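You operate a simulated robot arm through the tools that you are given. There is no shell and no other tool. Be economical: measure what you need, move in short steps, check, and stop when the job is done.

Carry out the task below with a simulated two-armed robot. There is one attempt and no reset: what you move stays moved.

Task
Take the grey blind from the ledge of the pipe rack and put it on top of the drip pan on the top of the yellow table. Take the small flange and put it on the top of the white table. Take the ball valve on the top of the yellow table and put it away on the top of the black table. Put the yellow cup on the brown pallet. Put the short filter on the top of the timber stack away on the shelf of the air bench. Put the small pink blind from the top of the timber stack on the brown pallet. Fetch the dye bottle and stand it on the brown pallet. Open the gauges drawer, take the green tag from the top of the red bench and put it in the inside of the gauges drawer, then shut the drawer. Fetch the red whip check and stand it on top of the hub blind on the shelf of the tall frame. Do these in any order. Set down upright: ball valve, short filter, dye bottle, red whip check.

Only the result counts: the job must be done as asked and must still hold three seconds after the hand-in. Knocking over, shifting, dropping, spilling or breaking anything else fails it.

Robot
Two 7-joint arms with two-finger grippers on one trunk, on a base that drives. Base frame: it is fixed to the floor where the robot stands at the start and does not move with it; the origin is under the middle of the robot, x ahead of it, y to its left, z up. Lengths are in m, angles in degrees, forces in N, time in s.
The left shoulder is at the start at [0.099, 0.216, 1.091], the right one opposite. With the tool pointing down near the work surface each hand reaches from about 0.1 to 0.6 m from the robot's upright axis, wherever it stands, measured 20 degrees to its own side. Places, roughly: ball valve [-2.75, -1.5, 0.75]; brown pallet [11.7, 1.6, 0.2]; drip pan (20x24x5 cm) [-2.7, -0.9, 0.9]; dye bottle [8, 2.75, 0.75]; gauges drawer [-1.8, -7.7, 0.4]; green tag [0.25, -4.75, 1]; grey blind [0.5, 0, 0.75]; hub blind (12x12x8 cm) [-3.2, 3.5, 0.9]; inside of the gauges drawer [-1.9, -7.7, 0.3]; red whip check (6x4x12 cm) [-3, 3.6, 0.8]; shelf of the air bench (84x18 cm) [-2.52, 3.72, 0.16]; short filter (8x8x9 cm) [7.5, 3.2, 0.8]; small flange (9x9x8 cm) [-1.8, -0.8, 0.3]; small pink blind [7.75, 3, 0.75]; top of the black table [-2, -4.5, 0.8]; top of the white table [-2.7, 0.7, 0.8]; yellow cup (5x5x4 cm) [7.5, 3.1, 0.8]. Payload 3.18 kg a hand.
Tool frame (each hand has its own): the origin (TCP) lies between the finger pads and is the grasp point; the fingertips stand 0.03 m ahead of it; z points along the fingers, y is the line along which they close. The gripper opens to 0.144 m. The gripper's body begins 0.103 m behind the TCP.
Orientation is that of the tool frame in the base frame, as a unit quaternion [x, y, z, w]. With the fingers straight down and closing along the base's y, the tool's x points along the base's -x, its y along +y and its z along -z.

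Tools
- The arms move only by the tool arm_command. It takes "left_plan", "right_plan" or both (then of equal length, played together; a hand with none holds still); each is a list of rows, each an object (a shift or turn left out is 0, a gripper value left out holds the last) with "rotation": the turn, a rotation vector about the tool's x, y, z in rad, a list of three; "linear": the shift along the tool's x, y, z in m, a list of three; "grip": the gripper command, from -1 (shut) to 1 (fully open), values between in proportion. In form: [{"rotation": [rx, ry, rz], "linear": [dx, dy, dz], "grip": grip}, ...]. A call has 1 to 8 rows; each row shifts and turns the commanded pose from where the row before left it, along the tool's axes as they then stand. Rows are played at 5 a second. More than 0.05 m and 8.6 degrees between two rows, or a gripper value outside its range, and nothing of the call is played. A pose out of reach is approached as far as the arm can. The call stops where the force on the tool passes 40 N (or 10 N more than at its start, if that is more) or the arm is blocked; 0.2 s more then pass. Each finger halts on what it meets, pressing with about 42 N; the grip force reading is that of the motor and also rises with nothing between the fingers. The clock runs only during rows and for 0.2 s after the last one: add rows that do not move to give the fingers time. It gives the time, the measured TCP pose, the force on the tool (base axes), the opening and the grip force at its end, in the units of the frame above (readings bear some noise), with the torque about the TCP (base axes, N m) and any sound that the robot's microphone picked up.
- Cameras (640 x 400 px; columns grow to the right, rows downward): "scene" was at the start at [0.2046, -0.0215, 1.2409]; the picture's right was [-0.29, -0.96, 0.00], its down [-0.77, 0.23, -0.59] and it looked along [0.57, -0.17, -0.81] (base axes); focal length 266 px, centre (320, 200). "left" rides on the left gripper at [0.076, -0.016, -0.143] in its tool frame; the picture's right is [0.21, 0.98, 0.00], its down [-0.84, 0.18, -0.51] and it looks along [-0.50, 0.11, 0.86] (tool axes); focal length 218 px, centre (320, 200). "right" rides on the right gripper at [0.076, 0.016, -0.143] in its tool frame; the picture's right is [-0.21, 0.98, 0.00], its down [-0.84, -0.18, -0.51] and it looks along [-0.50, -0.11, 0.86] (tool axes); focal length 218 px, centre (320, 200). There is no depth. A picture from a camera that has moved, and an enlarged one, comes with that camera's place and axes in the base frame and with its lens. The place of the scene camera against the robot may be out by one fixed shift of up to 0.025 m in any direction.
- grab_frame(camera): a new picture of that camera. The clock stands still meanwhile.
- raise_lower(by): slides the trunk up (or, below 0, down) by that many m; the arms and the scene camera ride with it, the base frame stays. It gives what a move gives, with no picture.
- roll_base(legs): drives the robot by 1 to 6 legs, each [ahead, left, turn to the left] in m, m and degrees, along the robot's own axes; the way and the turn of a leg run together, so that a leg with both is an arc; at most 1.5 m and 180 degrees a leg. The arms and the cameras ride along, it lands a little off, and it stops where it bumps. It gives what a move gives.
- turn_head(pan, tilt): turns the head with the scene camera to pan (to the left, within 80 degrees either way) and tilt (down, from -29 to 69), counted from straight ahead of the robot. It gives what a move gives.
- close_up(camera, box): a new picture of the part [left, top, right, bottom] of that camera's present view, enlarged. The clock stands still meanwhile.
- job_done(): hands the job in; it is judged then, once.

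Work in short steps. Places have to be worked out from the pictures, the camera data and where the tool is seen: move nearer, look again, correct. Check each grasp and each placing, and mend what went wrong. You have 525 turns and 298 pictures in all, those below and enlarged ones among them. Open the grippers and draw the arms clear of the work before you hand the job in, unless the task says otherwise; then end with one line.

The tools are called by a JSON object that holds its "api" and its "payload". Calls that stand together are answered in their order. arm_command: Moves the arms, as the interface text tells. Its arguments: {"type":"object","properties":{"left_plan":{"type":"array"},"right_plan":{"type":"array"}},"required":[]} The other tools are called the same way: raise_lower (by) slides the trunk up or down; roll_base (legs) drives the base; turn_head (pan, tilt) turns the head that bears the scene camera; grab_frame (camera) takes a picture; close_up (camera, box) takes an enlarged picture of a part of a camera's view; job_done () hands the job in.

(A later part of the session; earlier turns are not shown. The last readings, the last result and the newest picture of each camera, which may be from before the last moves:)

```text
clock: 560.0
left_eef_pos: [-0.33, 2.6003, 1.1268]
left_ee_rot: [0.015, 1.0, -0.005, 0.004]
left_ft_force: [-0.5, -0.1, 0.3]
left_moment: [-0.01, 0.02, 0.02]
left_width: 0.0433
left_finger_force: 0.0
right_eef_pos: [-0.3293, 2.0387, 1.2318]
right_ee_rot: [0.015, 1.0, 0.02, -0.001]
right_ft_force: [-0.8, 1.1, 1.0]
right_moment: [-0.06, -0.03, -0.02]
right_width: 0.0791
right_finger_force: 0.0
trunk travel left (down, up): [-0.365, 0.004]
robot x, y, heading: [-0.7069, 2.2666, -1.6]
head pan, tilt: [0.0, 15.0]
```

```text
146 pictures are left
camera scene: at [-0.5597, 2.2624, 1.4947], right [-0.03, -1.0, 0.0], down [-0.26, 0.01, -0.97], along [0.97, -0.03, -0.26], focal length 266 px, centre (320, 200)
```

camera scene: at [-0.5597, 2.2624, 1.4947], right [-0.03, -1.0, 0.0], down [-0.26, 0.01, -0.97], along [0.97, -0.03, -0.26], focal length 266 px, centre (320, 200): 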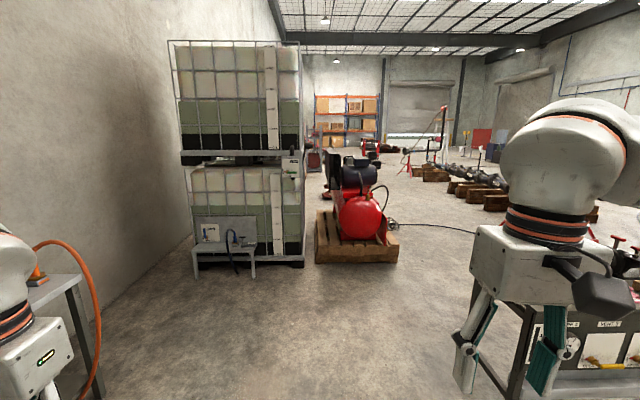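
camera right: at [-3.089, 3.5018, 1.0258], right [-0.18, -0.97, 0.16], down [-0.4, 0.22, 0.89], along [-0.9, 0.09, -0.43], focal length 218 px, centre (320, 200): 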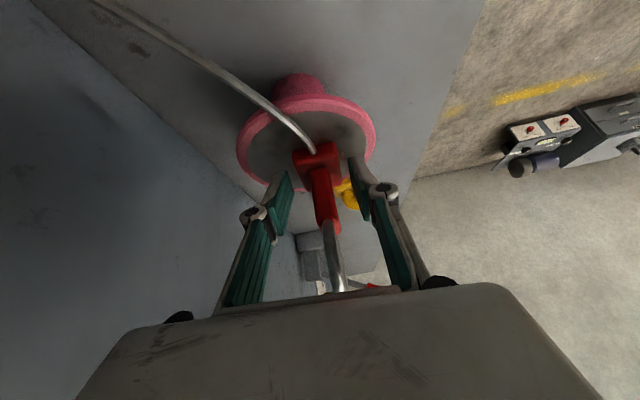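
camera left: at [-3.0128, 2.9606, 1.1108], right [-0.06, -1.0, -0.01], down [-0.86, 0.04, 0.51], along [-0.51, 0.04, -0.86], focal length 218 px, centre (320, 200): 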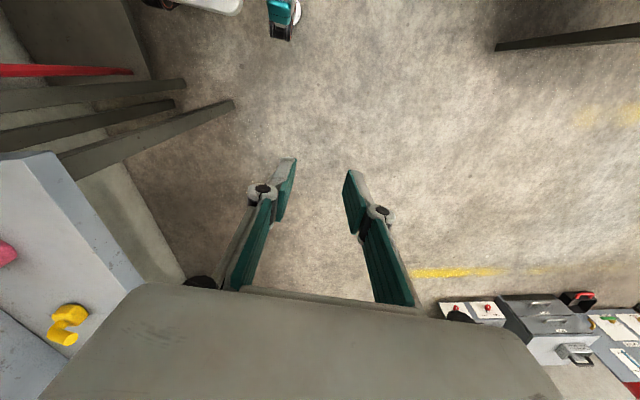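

A compressor pallet stands ahead (x about 2.1-3.2, y about 1.3-2.2), so I must pass between it and the rack. I'll go to (0.7, 1.9) and look southeast.

{"api": "roll_base", "payload": {"legs": [[1.35, -0.25, 0], [0, 0, -25]]}}

{"api": "turn_head", "payload": {"pan": 0, "tilt": 20}}

{"api": "grab_frame", "payload": {"camera": "scene"}}

```text
clock: 568.1
left_eef_pos: [1.1083, 2.1226, 1.1273]
left_ee_rot: [0.229, 0.973, -0.005, 0.005]
left_ft_force: [-0.6, -0.1, 0.1]
left_moment: [0.03, -0.02, -0.01]
left_width: 0.0431
left_finger_force: 0.0
right_eef_pos: [0.8732, 1.6104, 1.2319]
right_ee_rot: [0.23, 0.973, 0.02, 0.004]
right_ft_force: [-0.6, 0.6, 0.1]
right_moment: [0.02, 0.0, 0.01]
right_width: 0.0791
right_finger_force: 0.1
trunk travel left (down, up): [-0.365, 0.004]
robot x, y, heading: [0.6224, 1.9809, -26.3]
head pan, tilt: [0.0, 15.0]
```

```text
clock: 568.8
left_eef_pos: [1.1084, 2.1208, 1.1279]
left_ee_rot: [0.229, 0.973, -0.004, 0.004]
left_ft_force: [-0.1, -0.5, 0.3]
left_moment: [0.02, -0.01, -0.04]
left_width: 0.0432
left_finger_force: 0.0
right_eef_pos: [0.8724, 1.6117, 1.2324]
right_ee_rot: [0.23, 0.973, 0.02, 0.005]
right_ft_force: [-1.0, -0.9, 0.3]
right_moment: [-0.02, 0.01, 0.0]
right_width: 0.0792
right_finger_force: 0.1
trunk travel left (down, up): [-0.365, 0.004]
robot x, y, heading: [0.6249, 1.977, -26.5]
head pan, tilt: [0.0, 20.0]
```

```text
145 pictures are left
camera scene: at [0.7593, 1.918, 1.4866], right [-0.44, -0.9, 0.0], down [-0.31, 0.15, -0.94], along [0.84, -0.42, -0.34], focal length 266 px, centre (320, 200)
```

scene: 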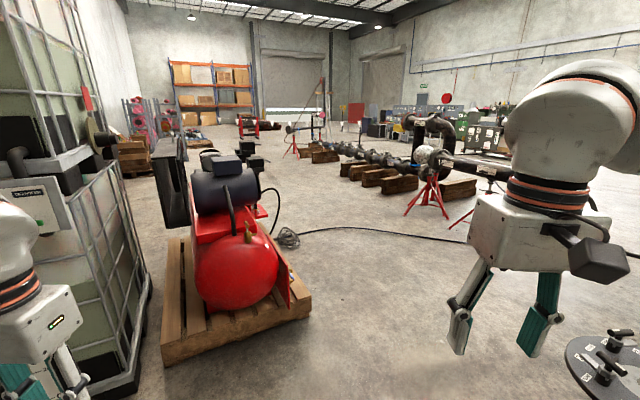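

I can see the timber stack far off near (7.7, 3.0). The way is between the rack and the compressor, then east along y about 0.4; there's a floor cable at x about 3.3 that has to be crossed.

{"api": "roll_base", "payload": {"legs": [[0, 0, 26.5], [0.5, -0.5, 0], [0.5, -0.5, 0], [0.4, -0.6, 0], [0.6, 0, 0]]}}

{"api": "turn_head", "payload": {"pan": 0, "tilt": 35}}

{"api": "grab_frame", "payload": {"camera": "scene"}}

```text
clock: 575.0
left_eef_pos: [1.4823, 1.8256, 1.1265]
left_ee_rot: [0.002, 1.0, -0.004, 0.005]
left_ft_force: [-0.5, 0.1, 0.1]
left_moment: [-0.03, -0.01, 0.0]
left_width: 0.0432
left_finger_force: 0.0
right_eef_pos: [1.4988, 1.2631, 1.233]
right_ee_rot: [0.002, 1.0, 0.021, -0.002]
right_ft_force: [-0.6, -0.8, 0.3]
right_moment: [0.02, 0.02, 0.04]
right_width: 0.0794
right_finger_force: 0.0
trunk travel left (down, up): [-0.365, 0.004]
robot x, y, heading: [1.1126, 1.4801, -0.2]
head pan, tilt: [0.0, 20.0]
stopped in leg 2: the robot was blocked; the commanded pose is now the measured one
```

```text
clock: 575.8
left_eef_pos: [1.4833, 1.8263, 1.1274]
left_ee_rot: [0.002, 1.0, -0.003, 0.005]
left_ft_force: [-0.5, 0.1, 0.2]
left_moment: [-0.01, 0.01, -0.01]
left_width: 0.0432
left_finger_force: 0.1
right_eef_pos: [1.4992, 1.2647, 1.2319]
right_ee_rot: [0.003, 1.0, 0.021, -0.001]
right_ft_force: [0.7, 0.1, -0.3]
right_moment: [-0.01, 0.0, 0.0]
right_width: 0.0792
right_finger_force: 0.0
trunk travel left (down, up): [-0.365, 0.004]
robot x, y, heading: [1.1084, 1.4833, 0.1]
head pan, tilt: [0.0, 35.0]
```

```text
144 pictures are left
camera scene: at [1.2571, 1.4813, 1.4628], right [0.0, -1.0, 0.0], down [-0.57, 0.0, -0.82], along [0.82, 0.0, -0.57], focal length 266 px, centre (320, 200)
```

scene: 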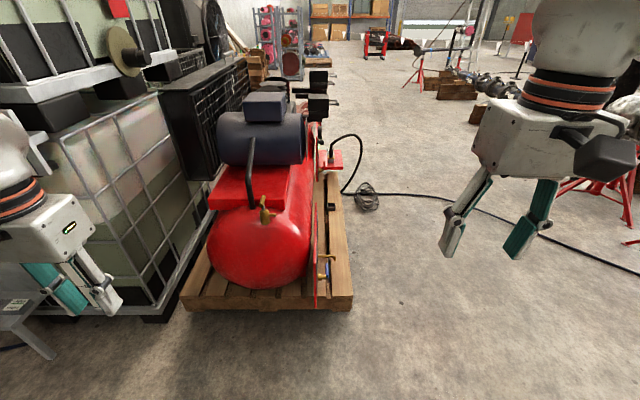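

The base touched the rack's end. I'll back off, go east to x about 1.7, then south past the compressor corner.

{"api": "roll_base", "payload": {"legs": [[0, 0.07, 0], [0.58, 0, 0], [0, -0.6, 0], [0, -0.55, 0]]}}

{"api": "grab_frame", "payload": {"camera": "scene"}}

```text
clock: 590.2
left_eef_pos: [2.0609, 0.7612, 1.1283]
left_ee_rot: [-0.004, 1.0, -0.004, 0.005]
left_ft_force: [-0.4, -0.2, 0.1]
left_moment: [0.01, -0.01, -0.03]
left_width: 0.0433
left_finger_force: 0.0
right_eef_pos: [2.0828, 0.1996, 1.2328]
right_ee_rot: [-0.004, 1.0, 0.021, -0.002]
right_ft_force: [0.2, 0.7, 0.1]
right_moment: [0.02, -0.03, 0.0]
right_width: 0.0791
right_finger_force: 0.0
trunk travel left (down, up): [-0.365, 0.004]
robot x, y, heading: [1.6942, 0.4169, 0.6]
head pan, tilt: [0.0, 35.0]
```

```text
143 pictures are left
camera scene: at [1.8391, 0.4138, 1.4627], right [0.01, -1.0, 0.0], down [-0.57, -0.01, -0.82], along [0.82, 0.01, -0.57], focal length 266 px, centre (320, 200)
```

scene: 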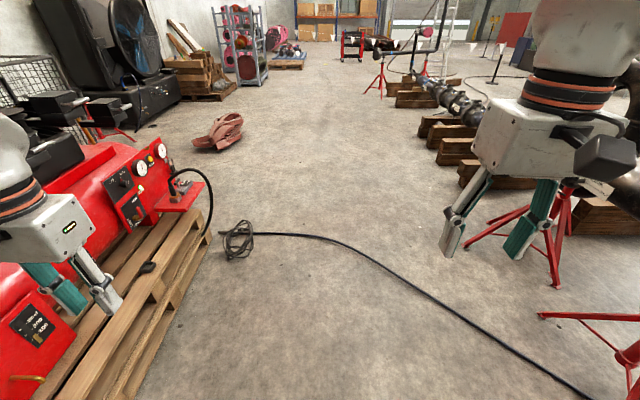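

The floor is open ahead apart from the thin cable at x about 3.43. I'll drive straight across it and watch for a bump.

{"api": "roll_base", "payload": {"legs": [[1.3, 0, -0.6], [1.3, 0.1, 0]]}}

{"api": "grab_frame", "payload": {"camera": "scene"}}

```text
clock: 602.8
left_eef_pos: [4.6465, 0.9018, 1.1278]
left_ee_rot: [-0.007, 1.0, -0.003, 0.004]
left_ft_force: [0.4, 0.4, -0.1]
left_moment: [0.02, 0.02, -0.02]
left_width: 0.0433
left_finger_force: 0.0
right_eef_pos: [4.6727, 0.339, 1.2314]
right_ee_rot: [-0.006, 1.0, 0.022, -0.003]
right_ft_force: [1.0, -0.9, 0.2]
right_moment: [0.04, 0.04, -0.02]
right_width: 0.0795
right_finger_force: 0.0
trunk travel left (down, up): [-0.365, 0.004]
robot x, y, heading: [4.281, 0.5493, 0.8]
head pan, tilt: [0.0, 35.0]
```

```text
142 pictures are left
camera scene: at [4.4268, 0.5514, 1.4627], right [0.02, -1.0, 0.0], down [-0.57, -0.01, -0.82], along [0.82, 0.01, -0.57], focal length 266 px, centre (320, 200)
```

scene: 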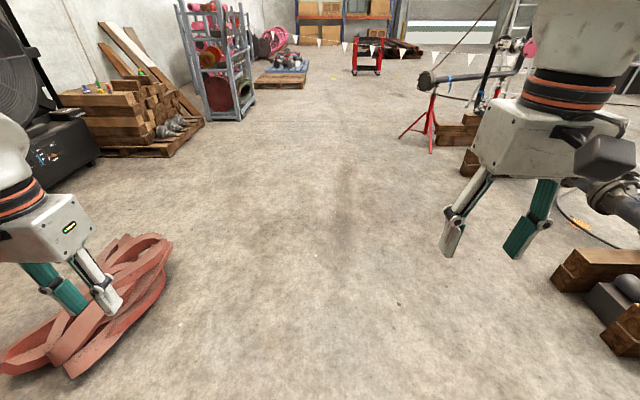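

Crossed without trouble. The timber stack with its small items is ahead to the left. I'll drive to about (7.3, 1.5) and face it.

{"api": "roll_base", "payload": {"legs": [[1.4, 0, -0.8], [1.4, 0.4, 0], [0, 0, 85]]}}

{"api": "turn_head", "payload": {"pan": 0, "tilt": 25}}

{"api": "grab_frame", "payload": {"camera": "scene"}}

```text
clock: 620.3
left_eef_pos: [6.74, 1.3837, 1.1287]
left_ee_rot: [-0.69, 0.723, 0.001, 0.006]
left_ft_force: [1.0, 0.6, 0.7]
left_moment: [0.01, -0.03, 0.01]
left_width: 0.043
left_finger_force: 0.0
right_eef_pos: [7.3033, 1.3747, 1.2322]
right_ee_rot: [-0.69, 0.724, 0.015, -0.015]
right_ft_force: [0.4, -0.1, -0.1]
right_moment: [-0.01, -0.02, -0.01]
right_width: 0.079
right_finger_force: 0.1
trunk travel left (down, up): [-0.365, 0.004]
robot x, y, heading: [7.0703, 0.9977, 87.2]
head pan, tilt: [0.0, 35.0]
```

```text
clock: 621.0
left_eef_pos: [6.7415, 1.3847, 1.1273]
left_ee_rot: [-0.69, 0.724, 0.001, 0.006]
left_ft_force: [0.0, -0.2, 0.9]
left_moment: [0.02, -0.01, 0.0]
left_width: 0.0431
left_finger_force: 0.1
right_eef_pos: [7.3024, 1.3756, 1.2322]
right_ee_rot: [-0.69, 0.724, 0.014, -0.015]
right_ft_force: [0.9, 0.7, 0.3]
right_moment: [0.01, 0.0, 0.0]
right_width: 0.0791
right_finger_force: 0.1
trunk travel left (down, up): [-0.365, 0.004]
robot x, y, heading: [7.0679, 1.0019, 87.5]
head pan, tilt: [0.0, 25.0]
```

```text
141 pictures are left
camera scene: at [7.0907, 1.1305, 1.4784], right [1.0, -0.05, 0.0], down [-0.02, -0.42, -0.91], along [0.04, 0.91, -0.42], focal length 266 px, centre (320, 200)
```

scene: 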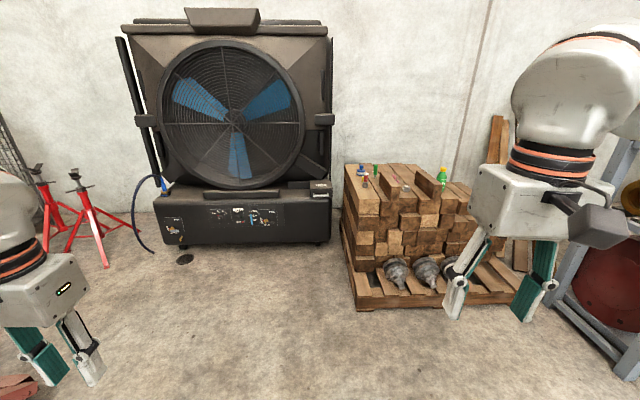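

{"api": "close_up", "payload": {"camera": "scene", "box": [330, 140, 490, 240]}}

```text
4.00 times, centred on (410, 190) of scene
camera zoom: at [7.0907, 1.1305, 1.4784], right [1.0, -0.05, 0.0], down [-0.02, -0.42, -0.91], along [0.04, 0.91, -0.42], focal length 1066 px, centre (-40, 240)
```

zoom: 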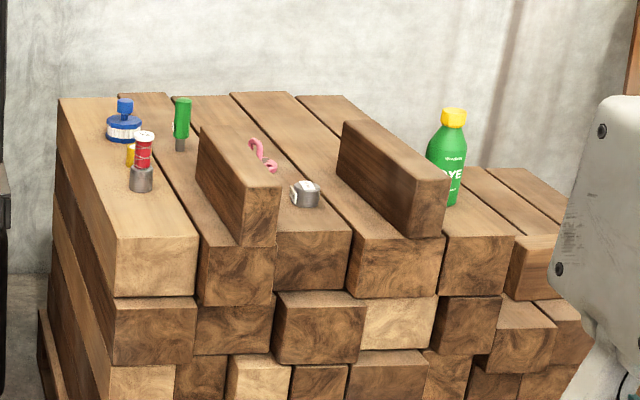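

The stack's top holds the blue short filter, the yellow cup (behind a red/grey thing), the pink blind and the dye bottle. The cup and filter are near the west side, so I'll go round to the west side facing +x.

{"api": "roll_base", "payload": {"legs": [[0.85, 0.2, 0], [0.8, 0.2, 0], [0, 0, -87.3]]}}

{"api": "turn_head", "payload": {"pan": 5, "tilt": 35}}

{"api": "grab_frame", "payload": {"camera": "scene"}}

```text
clock: 630.9
left_eef_pos: [6.5083, 3.1207, 1.1283]
left_ee_rot: [-0.583, 0.812, -0.002, 0.001]
left_ft_force: [1.3, -13.9, 5.9]
left_moment: [2.32, 0.1, -0.05]
left_width: 0.0433
left_finger_force: 0.0
right_eef_pos: [7.0483, 2.9632, 1.2329]
right_ee_rot: [-0.583, 0.812, 0.017, -0.014]
right_ft_force: [-0.7, -0.2, 0.5]
right_moment: [0.0, 0.05, 0.03]
right_width: 0.0793
right_finger_force: 0.0
trunk travel left (down, up): [-0.365, 0.004]
robot x, y, heading: [6.7194, 2.6657, 71.7]
head pan, tilt: [0.0, 25.0]
stopped in leg 3: the force on the tool passed its limit at 95 N (the readings are from after the stop); the commanded pose is now the measured one
```

```text
clock: 631.7
left_eef_pos: [6.507, 3.1186, 1.1291]
left_ee_rot: [-0.584, 0.812, -0.002, 0.001]
left_ft_force: [1.5, -18.7, 8.2]
left_moment: [3.15, 0.2, -0.07]
left_width: 0.0432
left_finger_force: 0.0
right_eef_pos: [7.0494, 2.9627, 1.2328]
right_ee_rot: [-0.583, 0.812, 0.017, -0.012]
right_ft_force: [0.0, -0.5, -0.1]
right_moment: [0.04, -0.01, 0.02]
right_width: 0.0793
right_finger_force: 0.0
trunk travel left (down, up): [-0.365, 0.004]
robot x, y, heading: [6.7202, 2.6693, 71.5]
head pan, tilt: [5.0, 35.0]
```

```text
139 pictures are left
camera scene: at [6.7692, 2.7877, 1.4631], right [0.97, -0.23, 0.0], down [-0.13, -0.56, -0.82], along [0.19, 0.8, -0.57], focal length 266 px, centre (320, 200)
```

scene: 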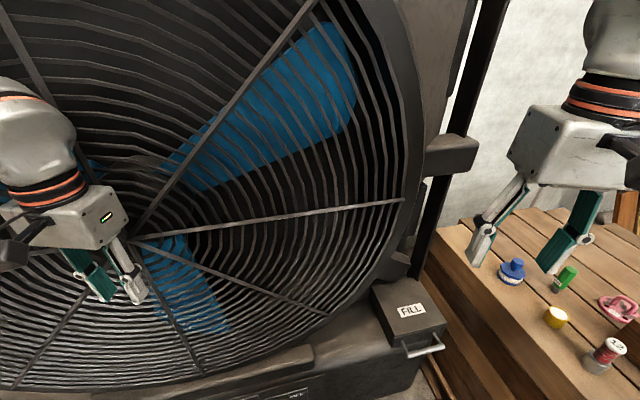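

The left hand touched the big blower while turning. I'll back straight off, then turn away from it.

{"api": "roll_base", "payload": {"legs": [[-0.45, 0, 0], [0, 0, -71.5]]}}

{"api": "turn_head", "payload": {"pan": 20, "tilt": 30}}

{"api": "grab_frame", "payload": {"camera": "scene"}}

```text
clock: 637.5
left_eef_pos: [6.9479, 2.5754, 1.1259]
left_ee_rot: [0.01, 1.0, -0.002, -0.002]
left_ft_force: [-0.8, 0.8, 0.5]
left_moment: [0.01, 0.01, 0.0]
left_width: 0.0432
left_finger_force: 0.0
right_eef_pos: [6.9605, 2.013, 1.2314]
right_ee_rot: [0.012, 1.0, 0.021, -0.002]
right_ft_force: [0.2, -0.3, -0.3]
right_moment: [0.02, 0.02, 0.03]
right_width: 0.0789
right_finger_force: 0.1
trunk travel left (down, up): [-0.365, 0.004]
robot x, y, heading: [6.5806, 2.2371, -1.2]
head pan, tilt: [5.0, 35.0]
```

```text
clock: 638.3
left_eef_pos: [6.9483, 2.5766, 1.126]
left_ee_rot: [0.009, 1.0, -0.003, -0.002]
left_ft_force: [-0.4, 0.7, -1.6]
left_moment: [0.0, 0.0, -0.03]
left_width: 0.0431
left_finger_force: 0.1
right_eef_pos: [6.9605, 2.0124, 1.2317]
right_ee_rot: [0.011, 1.0, 0.021, -0.002]
right_ft_force: [0.4, 0.3, -0.6]
right_moment: [-0.03, 0.0, 0.01]
right_width: 0.0792
right_finger_force: 0.1
trunk travel left (down, up): [-0.365, 0.004]
robot x, y, heading: [6.5767, 2.2383, -1.2]
head pan, tilt: [20.0, 30.0]
```

```text
138 pictures are left
camera scene: at [6.7192, 2.2659, 1.4705], right [0.32, -0.95, 0.0], down [-0.47, -0.16, -0.87], along [0.82, 0.28, -0.5], focal length 266 px, centre (320, 200)
```

scene: 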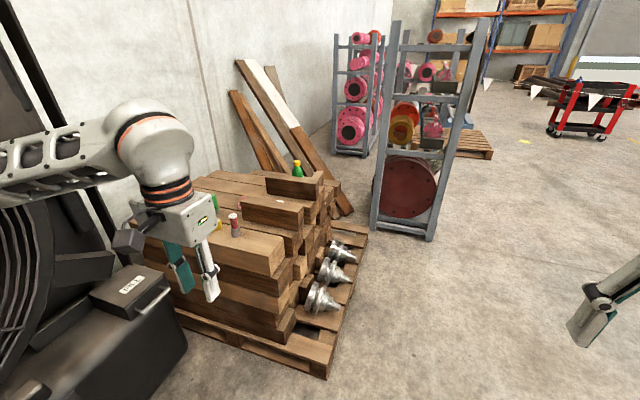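

I'll take a diagonal stance instead: heading 45° at about (6.95, 2.37), which keeps the elbow away from the blower.

{"api": "roll_base", "payload": {"legs": [[0, 0, 46.2], [0.33, -0.17, 0]]}}

{"api": "turn_head", "payload": {"pan": -3, "tilt": 40}}

{"api": "grab_frame", "payload": {"camera": "scene"}}

```text
clock: 642.8
left_eef_pos: [6.9219, 2.8545, 1.1265]
left_ee_rot: [-0.393, 0.92, -0.004, -0.001]
left_ft_force: [-0.4, 0.5, -0.2]
left_moment: [-0.03, 0.0, -0.01]
left_width: 0.0434
left_finger_force: 0.1
right_eef_pos: [7.3431, 2.4827, 1.232]
right_ee_rot: [-0.392, 0.92, 0.019, -0.009]
right_ft_force: [0.1, -0.4, -0.4]
right_moment: [0.01, -0.02, 0.0]
right_width: 0.0792
right_finger_force: 0.1
trunk travel left (down, up): [-0.365, 0.004]
robot x, y, heading: [6.9155, 2.3518, 46.5]
head pan, tilt: [20.0, 30.0]
```

```text
clock: 643.7
left_eef_pos: [6.921, 2.8537, 1.1256]
left_ee_rot: [-0.393, 0.919, -0.003, -0.001]
left_ft_force: [-0.4, 0.0, 0.1]
left_moment: [0.02, 0.01, -0.01]
left_width: 0.0429
left_finger_force: 0.0
right_eef_pos: [7.3437, 2.4828, 1.2324]
right_ee_rot: [-0.392, 0.92, 0.018, -0.01]
right_ft_force: [0.2, 0.0, -0.7]
right_moment: [0.0, 0.0, -0.01]
right_width: 0.0794
right_finger_force: 0.0
trunk travel left (down, up): [-0.365, 0.004]
robot x, y, heading: [6.9155, 2.3499, 46.3]
head pan, tilt: [-3.0, 40.0]
```

```text
137 pictures are left
camera scene: at [7.0246, 2.4404, 1.4552], right [0.69, -0.73, 0.0], down [-0.47, -0.44, -0.77], along [0.56, 0.53, -0.64], focal length 266 px, centre (320, 200)
```

scene: 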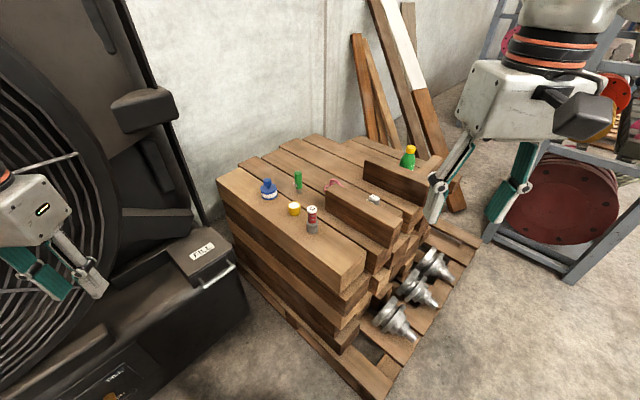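

{"api": "close_up", "payload": {"camera": "scene", "box": [240, 130, 440, 260]}}

```text
3.08 times, centred on (340, 195) of scene
camera zoom: at [7.0246, 2.4404, 1.4552], right [0.69, -0.73, 0.0], down [-0.47, -0.44, -0.77], along [0.56, 0.53, -0.64], focal length 820 px, centre (258, 215)
```

zoom: 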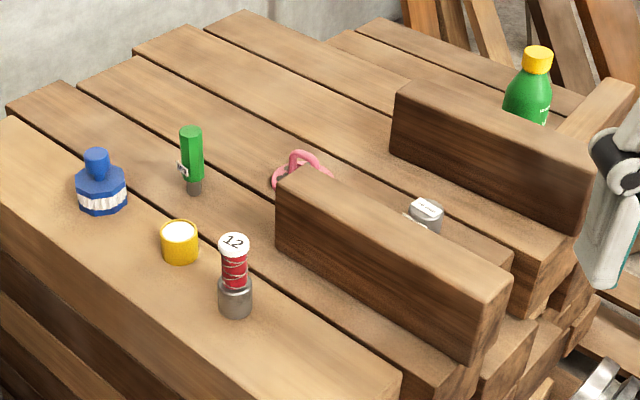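

Cup at about (7.515, 3.04), standing 11 cm from the red valve. I'll edge closer, bring the left hand forward over the stack side, and lower the trunk to gain reach.

{"api": "roll_base", "payload": {"legs": [[0.09, 0.05, 0]]}}

{"api": "arm_command", "payload": {"left_plan": [{"linear": [-0.031, -0.03, 0], "grip": 0.1}, {"linear": [-0.031, -0.03, 0]}, {"linear": [-0.031, -0.03, 0]}, {"linear": [-0.031, -0.03, 0]}, {"linear": [-0.031, -0.03, 0]}, {"linear": [-0.031, -0.03, 0]}, {"linear": [-0.031, -0.03, 0]}, {"linear": [-0.031, -0.03, 0]}]}}

{"api": "raise_lower", "payload": {"by": -0.1}}

{"api": "grab_frame", "payload": {"camera": "left"}}

```text
clock: 644.8
left_eef_pos: [6.9464, 2.9544, 1.1256]
left_ee_rot: [-0.392, 0.92, -0.002, -0.001]
left_ft_force: [-0.6, 0.3, -0.8]
left_moment: [0.0, 0.04, -0.01]
left_width: 0.0434
left_finger_force: 0.2
right_eef_pos: [7.368, 2.5818, 1.2326]
right_ee_rot: [-0.391, 0.92, 0.018, -0.01]
right_ft_force: [0.0, -0.2, -0.1]
right_moment: [-0.02, 0.02, 0.04]
right_width: 0.079
right_finger_force: 0.0
trunk travel left (down, up): [-0.365, 0.004]
robot x, y, heading: [6.9414, 2.4566, 46.3]
head pan, tilt: [-3.0, 40.0]
```

```text
clock: 646.6
left_eef_pos: [7.2943, 2.965, 1.1278]
left_ee_rot: [-0.392, 0.92, -0.002, -0.001]
left_ft_force: [0.5, 0.8, -0.2]
left_moment: [0.03, 0.0, 0.02]
left_width: 0.0791
left_finger_force: 0.0
right_eef_pos: [7.3711, 2.5806, 1.2302]
right_ee_rot: [-0.391, 0.92, 0.018, -0.01]
right_ft_force: [0.7, -0.1, 0.0]
right_moment: [0.03, 0.06, 0.03]
right_width: 0.079
right_finger_force: 0.1
trunk travel left (down, up): [-0.365, 0.004]
robot x, y, heading: [6.9432, 2.4533, 46.1]
head pan, tilt: [-3.0, 40.0]
```

```text
clock: 648.0
left_eef_pos: [7.2907, 2.966, 1.0284]
left_ee_rot: [-0.392, 0.92, -0.003, 0.0]
left_ft_force: [0.1, 0.3, 0.4]
left_moment: [-0.01, 0.0, 0.01]
left_width: 0.0791
left_finger_force: 0.1
right_eef_pos: [7.3679, 2.5818, 1.1334]
right_ee_rot: [-0.391, 0.92, 0.019, -0.01]
right_ft_force: [-0.5, 0.3, 1.2]
right_moment: [0.0, -0.04, 0.0]
right_width: 0.079
right_finger_force: 0.0
trunk travel left (down, up): [-0.265, 0.104]
robot x, y, heading: [6.9392, 2.4525, 46.2]
head pan, tilt: [-3.0, 40.0]
```

```text
135 pictures are left
camera left: at [7.2483, 2.9012, 1.1728], right [-0.85, 0.53, -0.01], down [0.45, 0.74, 0.5], along [0.27, 0.43, -0.86], focal length 218 px, centre (320, 200)
```

left: 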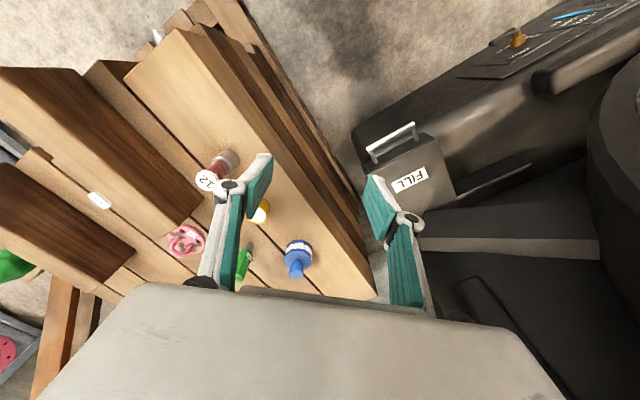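

Cup seen at (7.51, 3.05). Moving the left hand above it.

{"api": "arm_command", "payload": {"left_plan": [{"linear": [-0.042, -0.0206, 0]}, {"linear": [-0.042, -0.0206, 0]}, {"linear": [-0.042, -0.0206, 0]}, {"linear": [-0.042, -0.0206, 0]}, {"linear": [-0.042, -0.0206, 0]}, {}]}}

{"api": "grab_frame", "payload": {"camera": "left"}}

```text
clock: 649.4
left_eef_pos: [7.3727, 2.9975, 1.0253]
left_ee_rot: [-0.4, 0.916, -0.004, 0.007]
left_ft_force: [-0.4, 0.8, 0.4]
left_moment: [-0.04, -0.03, -0.01]
left_width: 0.0789
left_finger_force: 0.1
left hand out of reach, approached as far as the arm can: row 2, 3, 4, 5
right_eef_pos: [7.3679, 2.5817, 1.1319]
right_ee_rot: [-0.391, 0.92, 0.018, -0.009]
right_ft_force: [-0.9, 0.0, -0.2]
right_moment: [-0.01, -0.01, -0.01]
right_width: 0.0793
right_finger_force: 0.0
trunk travel left (down, up): [-0.265, 0.104]
robot x, y, heading: [6.9449, 2.4511, 46.0]
head pan, tilt: [-3.0, 40.0]
```

```text
134 pictures are left
camera left: at [7.3291, 2.9311, 1.1692], right [-0.86, 0.51, -0.01], down [0.43, 0.74, 0.51], along [0.27, 0.44, -0.86], focal length 218 px, centre (320, 200)
```

left: 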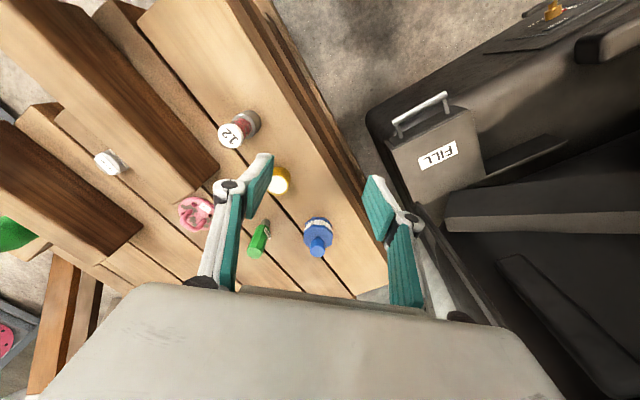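

Reach is limited with the hand vertical. I'll pitch it forward about 35° while advancing.

{"api": "arm_command", "payload": {"left_plan": [{"rotation": [0, -0.15, 0]}, {"rotation": [0, -0.15, 0]}, {"rotation": [0, -0.15, 0]}, {"rotation": [0, -0.15, 0]}, {}]}}

{"api": "raise_lower", "payload": {"by": -0.08}}

{"api": "grab_frame", "payload": {"camera": "left"}}

```text
clock: 650.5
left_eef_pos: [7.3731, 2.9971, 1.0257]
left_ee_rot: [-0.376, 0.879, 0.113, 0.271]
left_ft_force: [0.0, -0.1, 0.4]
left_moment: [0.01, 0.02, 0.03]
left_width: 0.0791
left_finger_force: 0.0
right_eef_pos: [7.3687, 2.5825, 1.1327]
right_ee_rot: [-0.39, 0.92, 0.019, -0.011]
right_ft_force: [-0.5, 0.7, 0.0]
right_moment: [0.0, 0.01, -0.01]
right_width: 0.0789
right_finger_force: 0.0
trunk travel left (down, up): [-0.265, 0.104]
robot x, y, heading: [6.9412, 2.4508, 45.8]
head pan, tilt: [-3.0, 40.0]
```

```text
clock: 651.7
left_eef_pos: [7.3711, 2.9969, 0.9471]
left_ee_rot: [-0.377, 0.878, 0.114, 0.272]
left_ft_force: [0.0, -0.7, 0.3]
left_moment: [-0.02, -0.02, -0.01]
left_width: 0.079
left_finger_force: 0.1
right_eef_pos: [7.3678, 2.5797, 1.0543]
right_ee_rot: [-0.391, 0.92, 0.02, -0.008]
right_ft_force: [0.1, -0.1, -0.1]
right_moment: [0.0, -0.03, -0.04]
right_width: 0.0792
right_finger_force: 0.0
trunk travel left (down, up): [-0.185, 0.184]
robot x, y, heading: [6.9424, 2.4541, 46.1]
head pan, tilt: [-3.0, 40.0]
```

```text
133 pictures are left
camera left: at [7.2829, 2.8819, 1.0238], right [-0.82, 0.55, -0.12], down [0.15, 0.42, 0.89], along [0.55, 0.72, -0.43], focal length 218 px, centre (320, 200)
```

left: 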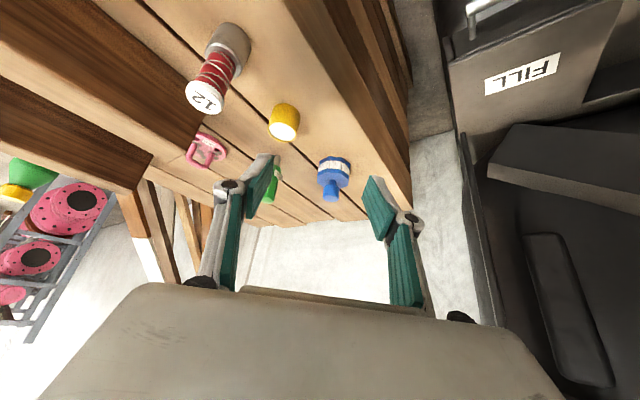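

Cup confirmed at (7.503, 3.045). Advancing to 8 cm short of it with a 7 cm opening.

{"api": "arm_command", "payload": {"left_plan": [{"linear": [-0.0052, -0.0207, 0.038], "grip": -0.03}, {"linear": [-0.0052, -0.0207, 0.038]}, {"linear": [-0.0052, -0.0207, 0.038]}, {}]}}

{"api": "grab_frame", "payload": {"camera": "left"}}

{"api": "grab_frame", "payload": {"camera": "scene"}}

```text
clock: 652.7
left_eef_pos: [7.4704, 3.0104, 0.8626]
left_ee_rot: [-0.376, 0.879, 0.113, 0.272]
left_ft_force: [-0.8, -0.3, 0.2]
left_moment: [-0.02, -0.05, -0.03]
left_width: 0.0698
left_finger_force: 0.1
right_eef_pos: [7.3678, 2.5815, 1.052]
right_ee_rot: [-0.391, 0.92, 0.019, -0.009]
right_ft_force: [-0.4, -0.3, 0.2]
right_moment: [0.0, -0.01, -0.01]
right_width: 0.0792
right_finger_force: 0.0
trunk travel left (down, up): [-0.185, 0.184]
robot x, y, heading: [6.9414, 2.4526, 46.3]
head pan, tilt: [-3.0, 40.0]
```

```text
132 pictures are left
camera left: at [7.3811, 2.8966, 0.9391], right [-0.82, 0.55, -0.12], down [0.15, 0.43, 0.89], along [0.55, 0.72, -0.43], focal length 218 px, centre (320, 200)
```

left: 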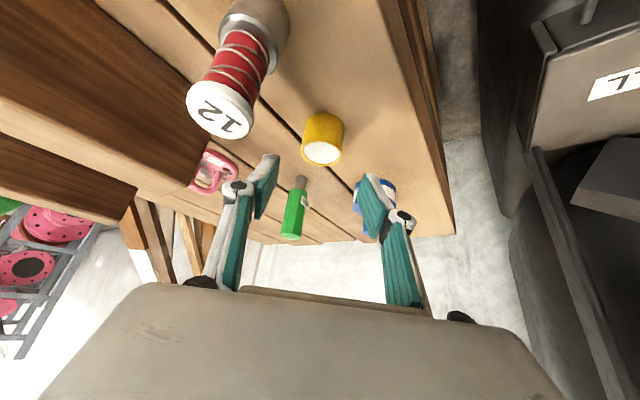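

```text
131 pictures are left
camera scene: at [7.0958, 2.5881, 1.2712], right [0.69, -0.73, 0.0], down [-0.47, -0.44, -0.77], along [0.56, 0.53, -0.64], focal length 266 px, centre (320, 200)
```

scene: 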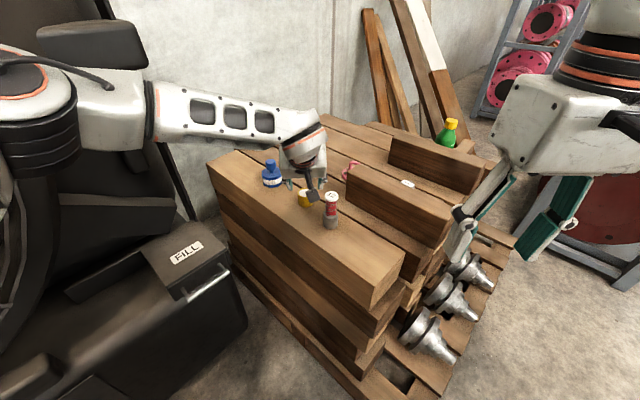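

The cup is straight ahead along the fingers: (7.512, 3.058), rim z about 0.776. Advancing 10.3 cm.

{"api": "arm_command", "payload": {"left_plan": [{"linear": [-0.002, 0.002, 0.035]}, {"linear": [0, 0.001, 0.035]}, {"linear": [0, 0, 0.02]}, {"linear": [0, 0, 0.01]}, {}]}}

{"api": "grab_frame", "payload": {"camera": "left"}}

```text
clock: 653.9
left_eef_pos: [7.5093, 3.0531, 0.778]
left_ee_rot: [-0.375, 0.879, 0.112, 0.271]
left_ft_force: [-0.4, -0.3, 0.7]
left_moment: [0.01, -0.01, 0.0]
left_width: 0.0698
left_finger_force: 0.1
right_eef_pos: [7.3681, 2.5816, 1.0525]
right_ee_rot: [-0.39, 0.921, 0.019, -0.01]
right_ft_force: [0.3, -0.1, -0.5]
right_moment: [0.01, 0.0, 0.03]
right_width: 0.079
right_finger_force: 0.1
trunk travel left (down, up): [-0.185, 0.184]
robot x, y, heading: [6.9461, 2.4498, 46.1]
head pan, tilt: [-3.0, 40.0]
```

```text
130 pictures are left
camera left: at [7.4203, 2.9395, 0.8541], right [-0.82, 0.55, -0.12], down [0.15, 0.43, 0.89], along [0.54, 0.72, -0.44], focal length 218 px, centre (320, 200)
```

left: 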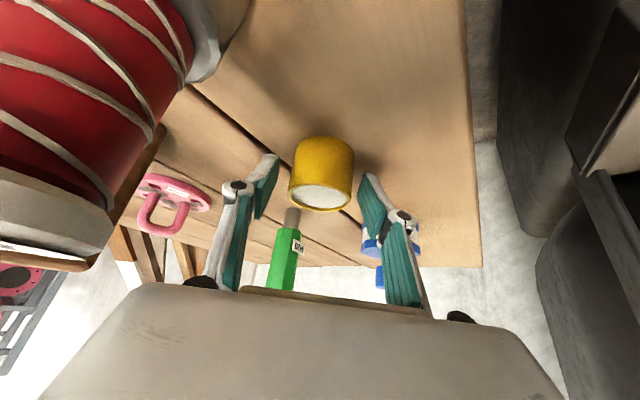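

The cup is between the pads. Gripping, then lifting straight up.

{"api": "arm_command", "payload": {"left_plan": [{"grip": -1}, {}, {}, {"linear": [-0.0113, 0, -0.0165]}, {"linear": [-0.0225, 0, -0.033]}, {"linear": [-0.0225, 0, -0.033]}, {}]}}

{"api": "grab_frame", "payload": {"camera": "left"}}

```text
clock: 655.5
left_eef_pos: [7.5095, 3.054, 0.8771]
left_ee_rot: [-0.376, 0.879, 0.113, 0.27]
left_ft_force: [1.3, 0.1, -1.2]
left_moment: [0.02, 0.0, -0.02]
left_width: 0.0457
left_finger_force: 42.1
right_eef_pos: [7.3679, 2.5822, 1.0523]
right_ee_rot: [-0.39, 0.92, 0.019, -0.01]
right_ft_force: [-0.2, 0.1, -0.5]
right_moment: [-0.01, 0.0, -0.01]
right_width: 0.0794
right_finger_force: 0.0
trunk travel left (down, up): [-0.185, 0.184]
robot x, y, heading: [6.9441, 2.4519, 46.2]
head pan, tilt: [-3.0, 40.0]
```

```text
129 pictures are left
camera left: at [7.4202, 2.9397, 0.9528], right [-0.82, 0.55, -0.12], down [0.15, 0.43, 0.89], along [0.54, 0.72, -0.44], focal length 218 px, centre (320, 200)
```

left: 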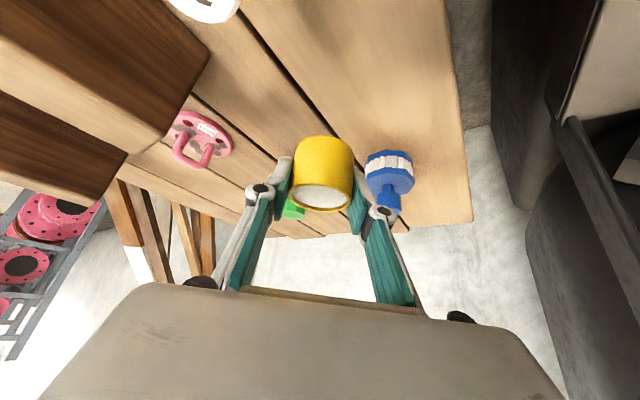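

Cup in hand. I'll raise and draw it back, then move to the south side for the dye bottle with the right hand.

{"api": "arm_command", "payload": {"left_plan": [{"linear": [-0.0225, 0, -0.033]}, {"linear": [-0.0225, 0, -0.033]}, {"linear": [-0.0225, 0, -0.033]}, {"linear": [0.025, 0, -0.033]}, {"linear": [0.025, 0, -0.033]}, {"linear": [0.025, 0, -0.033]}, {"linear": [0.025, 0, -0.033]}, {"linear": [0.025, 0, -0.033]}]}}

{"api": "roll_base", "payload": {"legs": [[-0.35, 0, 0], [0, -0.75, 0], [0, 0, 44], [0.05, -0.45, 0]]}}

{"api": "turn_head", "payload": {"pan": -5, "tilt": 35}}

{"api": "grab_frame", "payload": {"camera": "scene"}}

```text
clock: 657.3
left_eef_pos: [7.3705, 2.911, 1.0639]
left_ee_rot: [-0.376, 0.879, 0.113, 0.272]
left_ft_force: [0.7, -0.4, -0.1]
left_moment: [0.01, -0.01, -0.03]
left_width: 0.0453
left_finger_force: 42.2
right_eef_pos: [7.3669, 2.5812, 1.0536]
right_ee_rot: [-0.391, 0.92, 0.019, -0.009]
right_ft_force: [0.4, 0.0, 0.7]
right_moment: [0.02, -0.02, -0.01]
right_width: 0.0793
right_finger_force: 0.0
trunk travel left (down, up): [-0.185, 0.184]
robot x, y, heading: [6.94, 2.4528, 46.1]
head pan, tilt: [-3.0, 40.0]
```

```text
clock: 672.3
left_eef_pos: [7.673, 2.374, 1.0636]
left_ee_rot: [0.682, -0.67, -0.207, -0.207]
left_ft_force: [0.3, -0.5, -1.3]
left_moment: [0.01, -0.01, -0.01]
left_width: 0.0449
left_finger_force: 42.3
right_eef_pos: [7.9029, 2.1342, 1.0526]
right_ee_rot: [0.711, -0.703, -0.014, 0.016]
right_ft_force: [-0.4, 0.5, 0.1]
right_moment: [0.0, 0.0, 0.01]
right_width: 0.0789
right_finger_force: 0.1
trunk travel left (down, up): [-0.185, 0.184]
robot x, y, heading: [7.6934, 1.7453, 90.9]
head pan, tilt: [-3.0, 40.0]
```

```text
clock: 672.9
left_eef_pos: [7.6738, 2.3731, 1.0635]
left_ee_rot: [0.682, -0.669, -0.208, -0.207]
left_ft_force: [-0.3, 0.7, -1.0]
left_moment: [0.0, 0.02, 0.02]
left_width: 0.0449
left_finger_force: 42.2
right_eef_pos: [7.903, 2.1356, 1.0519]
right_ee_rot: [0.712, -0.702, -0.013, 0.016]
right_ft_force: [-0.7, -1.2, 0.4]
right_moment: [0.01, 0.01, -0.01]
right_width: 0.0791
right_finger_force: 0.2
trunk travel left (down, up): [-0.185, 0.184]
robot x, y, heading: [7.6937, 1.7434, 91.1]
head pan, tilt: [-5.0, 35.0]
```

```text
128 pictures are left
camera scene: at [7.7132, 1.9403, 1.2784], right [1.0, -0.07, 0.0], down [-0.04, -0.57, -0.82], along [0.06, 0.82, -0.57], focal length 266 px, centre (320, 200)
```

scene: 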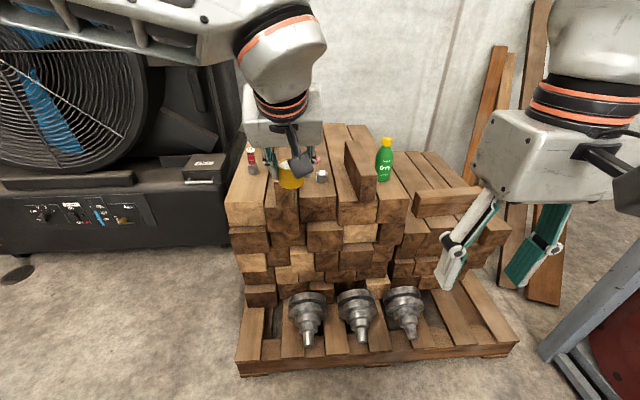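

Dye bottle at about (8.02, 2.85), roughly 17 cm tall. Moving up so the right hand can reach it.

{"api": "roll_base", "payload": {"legs": [[0.34, -0.14, -1.0]]}}

{"api": "arm_command", "payload": {"right_plan": [{"rotation": [0, -0.15, 0], "linear": [-0.03, 0, 0]}, {"rotation": [0, -0.15, 0], "linear": [-0.03, 0, 0.01]}, {"rotation": [0, -0.15, 0], "linear": [-0.02, 0, 0.015]}, {"rotation": [0, -0.15, 0], "linear": [-0.02, 0, 0.015]}, {}]}}

{"api": "grab_frame", "payload": {"camera": "right"}}

{"api": "grab_frame", "payload": {"camera": "scene"}}

```text
clock: 675.3
left_eef_pos: [7.8213, 2.7129, 1.064]
left_ee_rot: [0.676, -0.675, -0.206, -0.21]
left_ft_force: [-0.1, -0.3, -0.4]
left_moment: [-0.01, 0.02, 0.0]
left_width: 0.045
left_finger_force: 42.3
right_eef_pos: [8.0461, 2.4718, 1.0513]
right_ee_rot: [-0.705, 0.709, 0.014, -0.016]
right_ft_force: [-0.2, -0.7, -1.1]
right_moment: [-0.04, 0.01, -0.02]
right_width: 0.0792
right_finger_force: 0.1
trunk travel left (down, up): [-0.185, 0.184]
robot x, y, heading: [7.8299, 2.0808, 89.9]
head pan, tilt: [-5.0, 35.0]
```

```text
clock: 676.5
left_eef_pos: [7.8197, 2.7118, 1.0638]
left_ee_rot: [-0.676, 0.676, 0.205, 0.209]
left_ft_force: [0.0, -0.2, -1.4]
left_moment: [0.0, 0.03, -0.03]
left_width: 0.0445
left_finger_force: 42.1
right_eef_pos: [8.0443, 2.5778, 1.0336]
right_ee_rot: [-0.669, 0.681, 0.222, 0.196]
right_ft_force: [-0.1, 0.4, 0.8]
right_moment: [0.03, 0.02, -0.02]
right_width: 0.0793
right_finger_force: 0.0
trunk travel left (down, up): [-0.185, 0.184]
robot x, y, heading: [7.8284, 2.0822, 89.7]
head pan, tilt: [-5.0, 35.0]
```

```text
127 pictures are left
camera right: at [8.0326, 2.4346, 1.1096], right [-0.97, 0.18, 0.16], down [0.22, 0.41, 0.89], along [0.09, 0.9, -0.44], focal length 218 px, centre (320, 200)
```

right: 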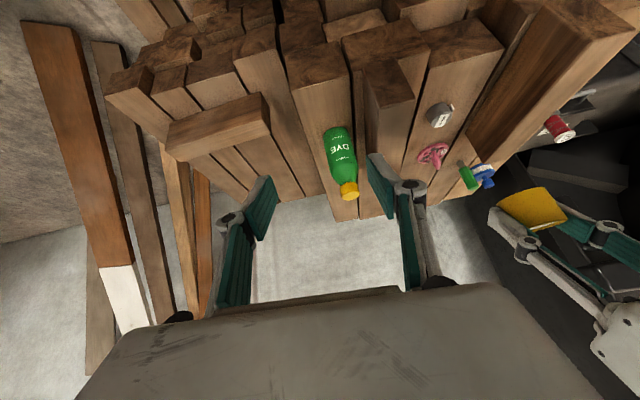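

```text
126 pictures are left
camera scene: at [7.852, 2.2788, 1.2785], right [1.0, -0.09, 0.0], down [-0.05, -0.57, -0.82], along [0.07, 0.82, -0.57], focal length 266 px, centre (320, 200)
```

scene: 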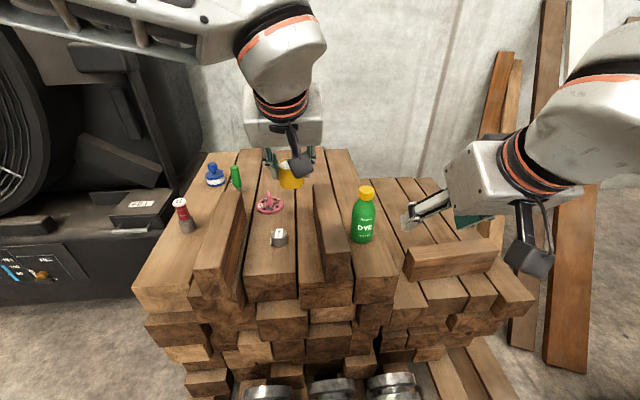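

Bottle at (8.015, 2.838), cap centre at z 0.904. A timber stands close on its left, so I'll grip by the cap and neck above it. Moving to a pre-grasp.

{"api": "arm_command", "payload": {"right_plan": [{"linear": [-0.0272, 0.005, 0.038]}, {"linear": [-0.0272, 0.005, 0.038]}, {"linear": [-0.0272, 0.005, 0.038]}, {"linear": [-0.0272, 0.005, 0.038]}, {"linear": [-0.0272, 0.005, 0.038]}, {}]}}

{"api": "grab_frame", "payload": {"camera": "right"}}

```text
clock: 677.9
left_eef_pos: [7.8218, 2.7117, 1.0642]
left_ee_rot: [-0.676, 0.676, 0.206, 0.209]
left_ft_force: [-0.2, 0.2, 0.0]
left_moment: [-0.02, 0.01, 0.0]
left_width: 0.045
left_finger_force: 42.4
right_eef_pos: [8.0213, 2.7994, 0.9546]
right_ee_rot: [-0.669, 0.682, 0.222, 0.195]
right_ft_force: [-0.1, -0.5, -0.6]
right_moment: [0.0, 0.0, 0.02]
right_width: 0.0793
right_finger_force: 0.0
trunk travel left (down, up): [-0.185, 0.184]
robot x, y, heading: [7.8256, 2.0865, 89.6]
head pan, tilt: [-5.0, 35.0]
```

```text
125 pictures are left
camera right: at [8.0081, 2.6559, 1.0308], right [-0.97, 0.18, 0.16], down [0.22, 0.41, 0.89], along [0.09, 0.89, -0.44], focal length 218 px, centre (320, 200)
```

right: 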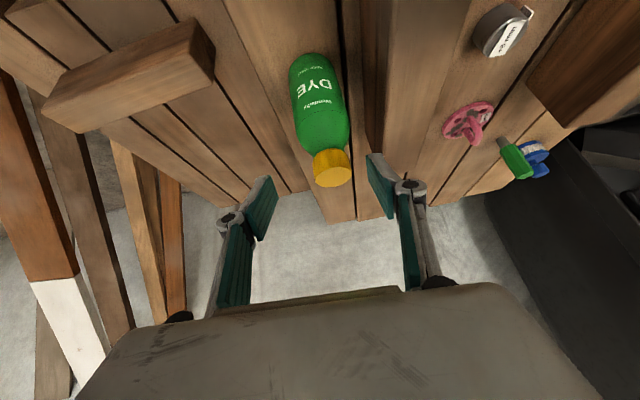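

The cap is ahead along the finger line at about (8.01, 2.838, 0.905). Advancing 6.7 cm.

{"api": "arm_command", "payload": {"right_plan": [{"linear": [-0.001, 0.0075, 0.03]}, {"linear": [0, 0, 0.025]}, {"linear": [0, 0, 0.012]}, {}]}}

{"api": "grab_frame", "payload": {"camera": "right"}}

{"api": "close_up", "payload": {"camera": "scene", "box": [300, 150, 460, 270]}}

```text
clock: 678.9
left_eef_pos: [7.8203, 2.7119, 1.0631]
left_ee_rot: [0.676, -0.676, -0.205, -0.209]
left_ft_force: [0.6, 0.4, -0.5]
left_moment: [0.01, -0.01, 0.01]
left_width: 0.0448
left_finger_force: 42.0
right_eef_pos: [8.0111, 2.8389, 0.9]
right_ee_rot: [-0.67, 0.681, 0.221, 0.195]
right_ft_force: [-0.4, -0.2, -0.6]
right_moment: [0.01, 0.0, 0.02]
right_width: 0.0789
right_finger_force: 0.0
trunk travel left (down, up): [-0.185, 0.184]
robot x, y, heading: [7.8225, 2.0875, 89.9]
head pan, tilt: [-5.0, 35.0]
```

```text
124 pictures are left
camera right: at [7.9975, 2.6945, 0.9764], right [-0.97, 0.18, 0.16], down [0.22, 0.41, 0.89], along [0.09, 0.89, -0.44], focal length 218 px, centre (320, 200)
```

right: 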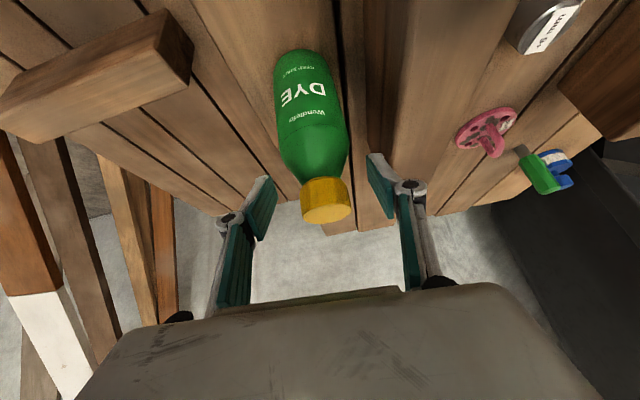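

```text
3.33 times, centred on (380, 210) of scene
camera zoom: at [7.8521, 2.2788, 1.2785], right [1.0, -0.09, 0.0], down [-0.05, -0.57, -0.82], along [0.07, 0.82, -0.57], focal length 888 px, centre (120, 167)
```

zoom: 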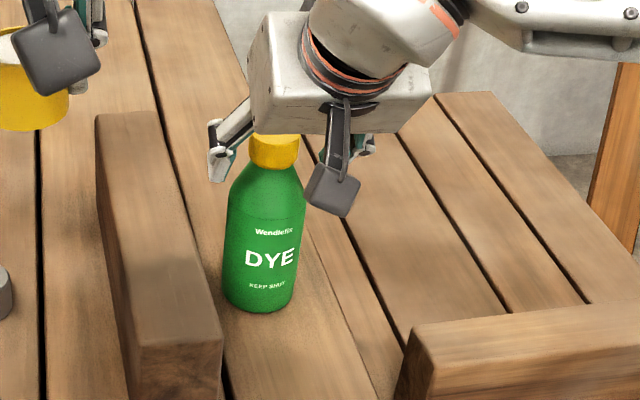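

The cap is at the TCP point with fingers on both sides. Gripping and lifting.

{"api": "arm_command", "payload": {"right_plan": [{"linear": [0, 0.0, 0.006], "grip": -1}, {}, {}, {}, {"linear": [-0.0113, 0, -0.0165]}, {"linear": [-0.0225, 0, -0.033]}, {"linear": [-0.0225, 0, -0.033]}, {}]}}

{"api": "grab_frame", "payload": {"camera": "right"}}

```text
clock: 680.7
left_eef_pos: [7.8213, 2.713, 1.062]
left_ee_rot: [-0.675, 0.677, 0.205, 0.21]
left_ft_force: [0.3, 0.2, -0.7]
left_moment: [0.01, -0.01, -0.03]
left_width: 0.0447
left_finger_force: 42.2
right_eef_pos: [8.0124, 2.8415, 0.9927]
right_ee_rot: [-0.67, 0.682, 0.22, 0.194]
right_ft_force: [-0.5, 0.0, -4.3]
right_moment: [-0.02, 0.01, -0.01]
right_width: 0.0305
right_finger_force: 41.9
trunk travel left (down, up): [-0.185, 0.184]
robot x, y, heading: [7.8306, 2.0845, 89.7]
head pan, tilt: [-5.0, 35.0]
```

```text
122 pictures are left
camera right: at [7.9999, 2.6975, 1.0693], right [-0.97, 0.18, 0.16], down [0.22, 0.41, 0.88], along [0.09, 0.89, -0.44], focal length 218 px, centre (320, 200)
```

right: 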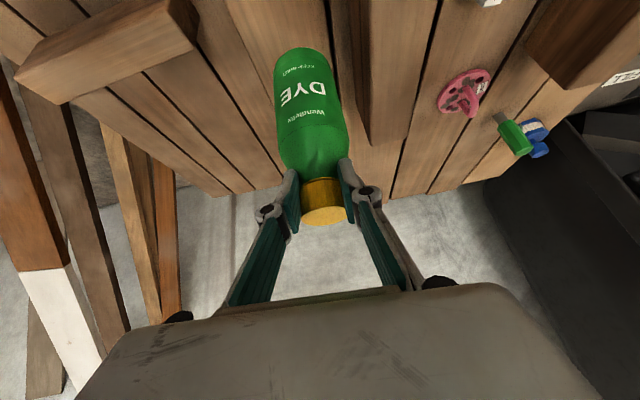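

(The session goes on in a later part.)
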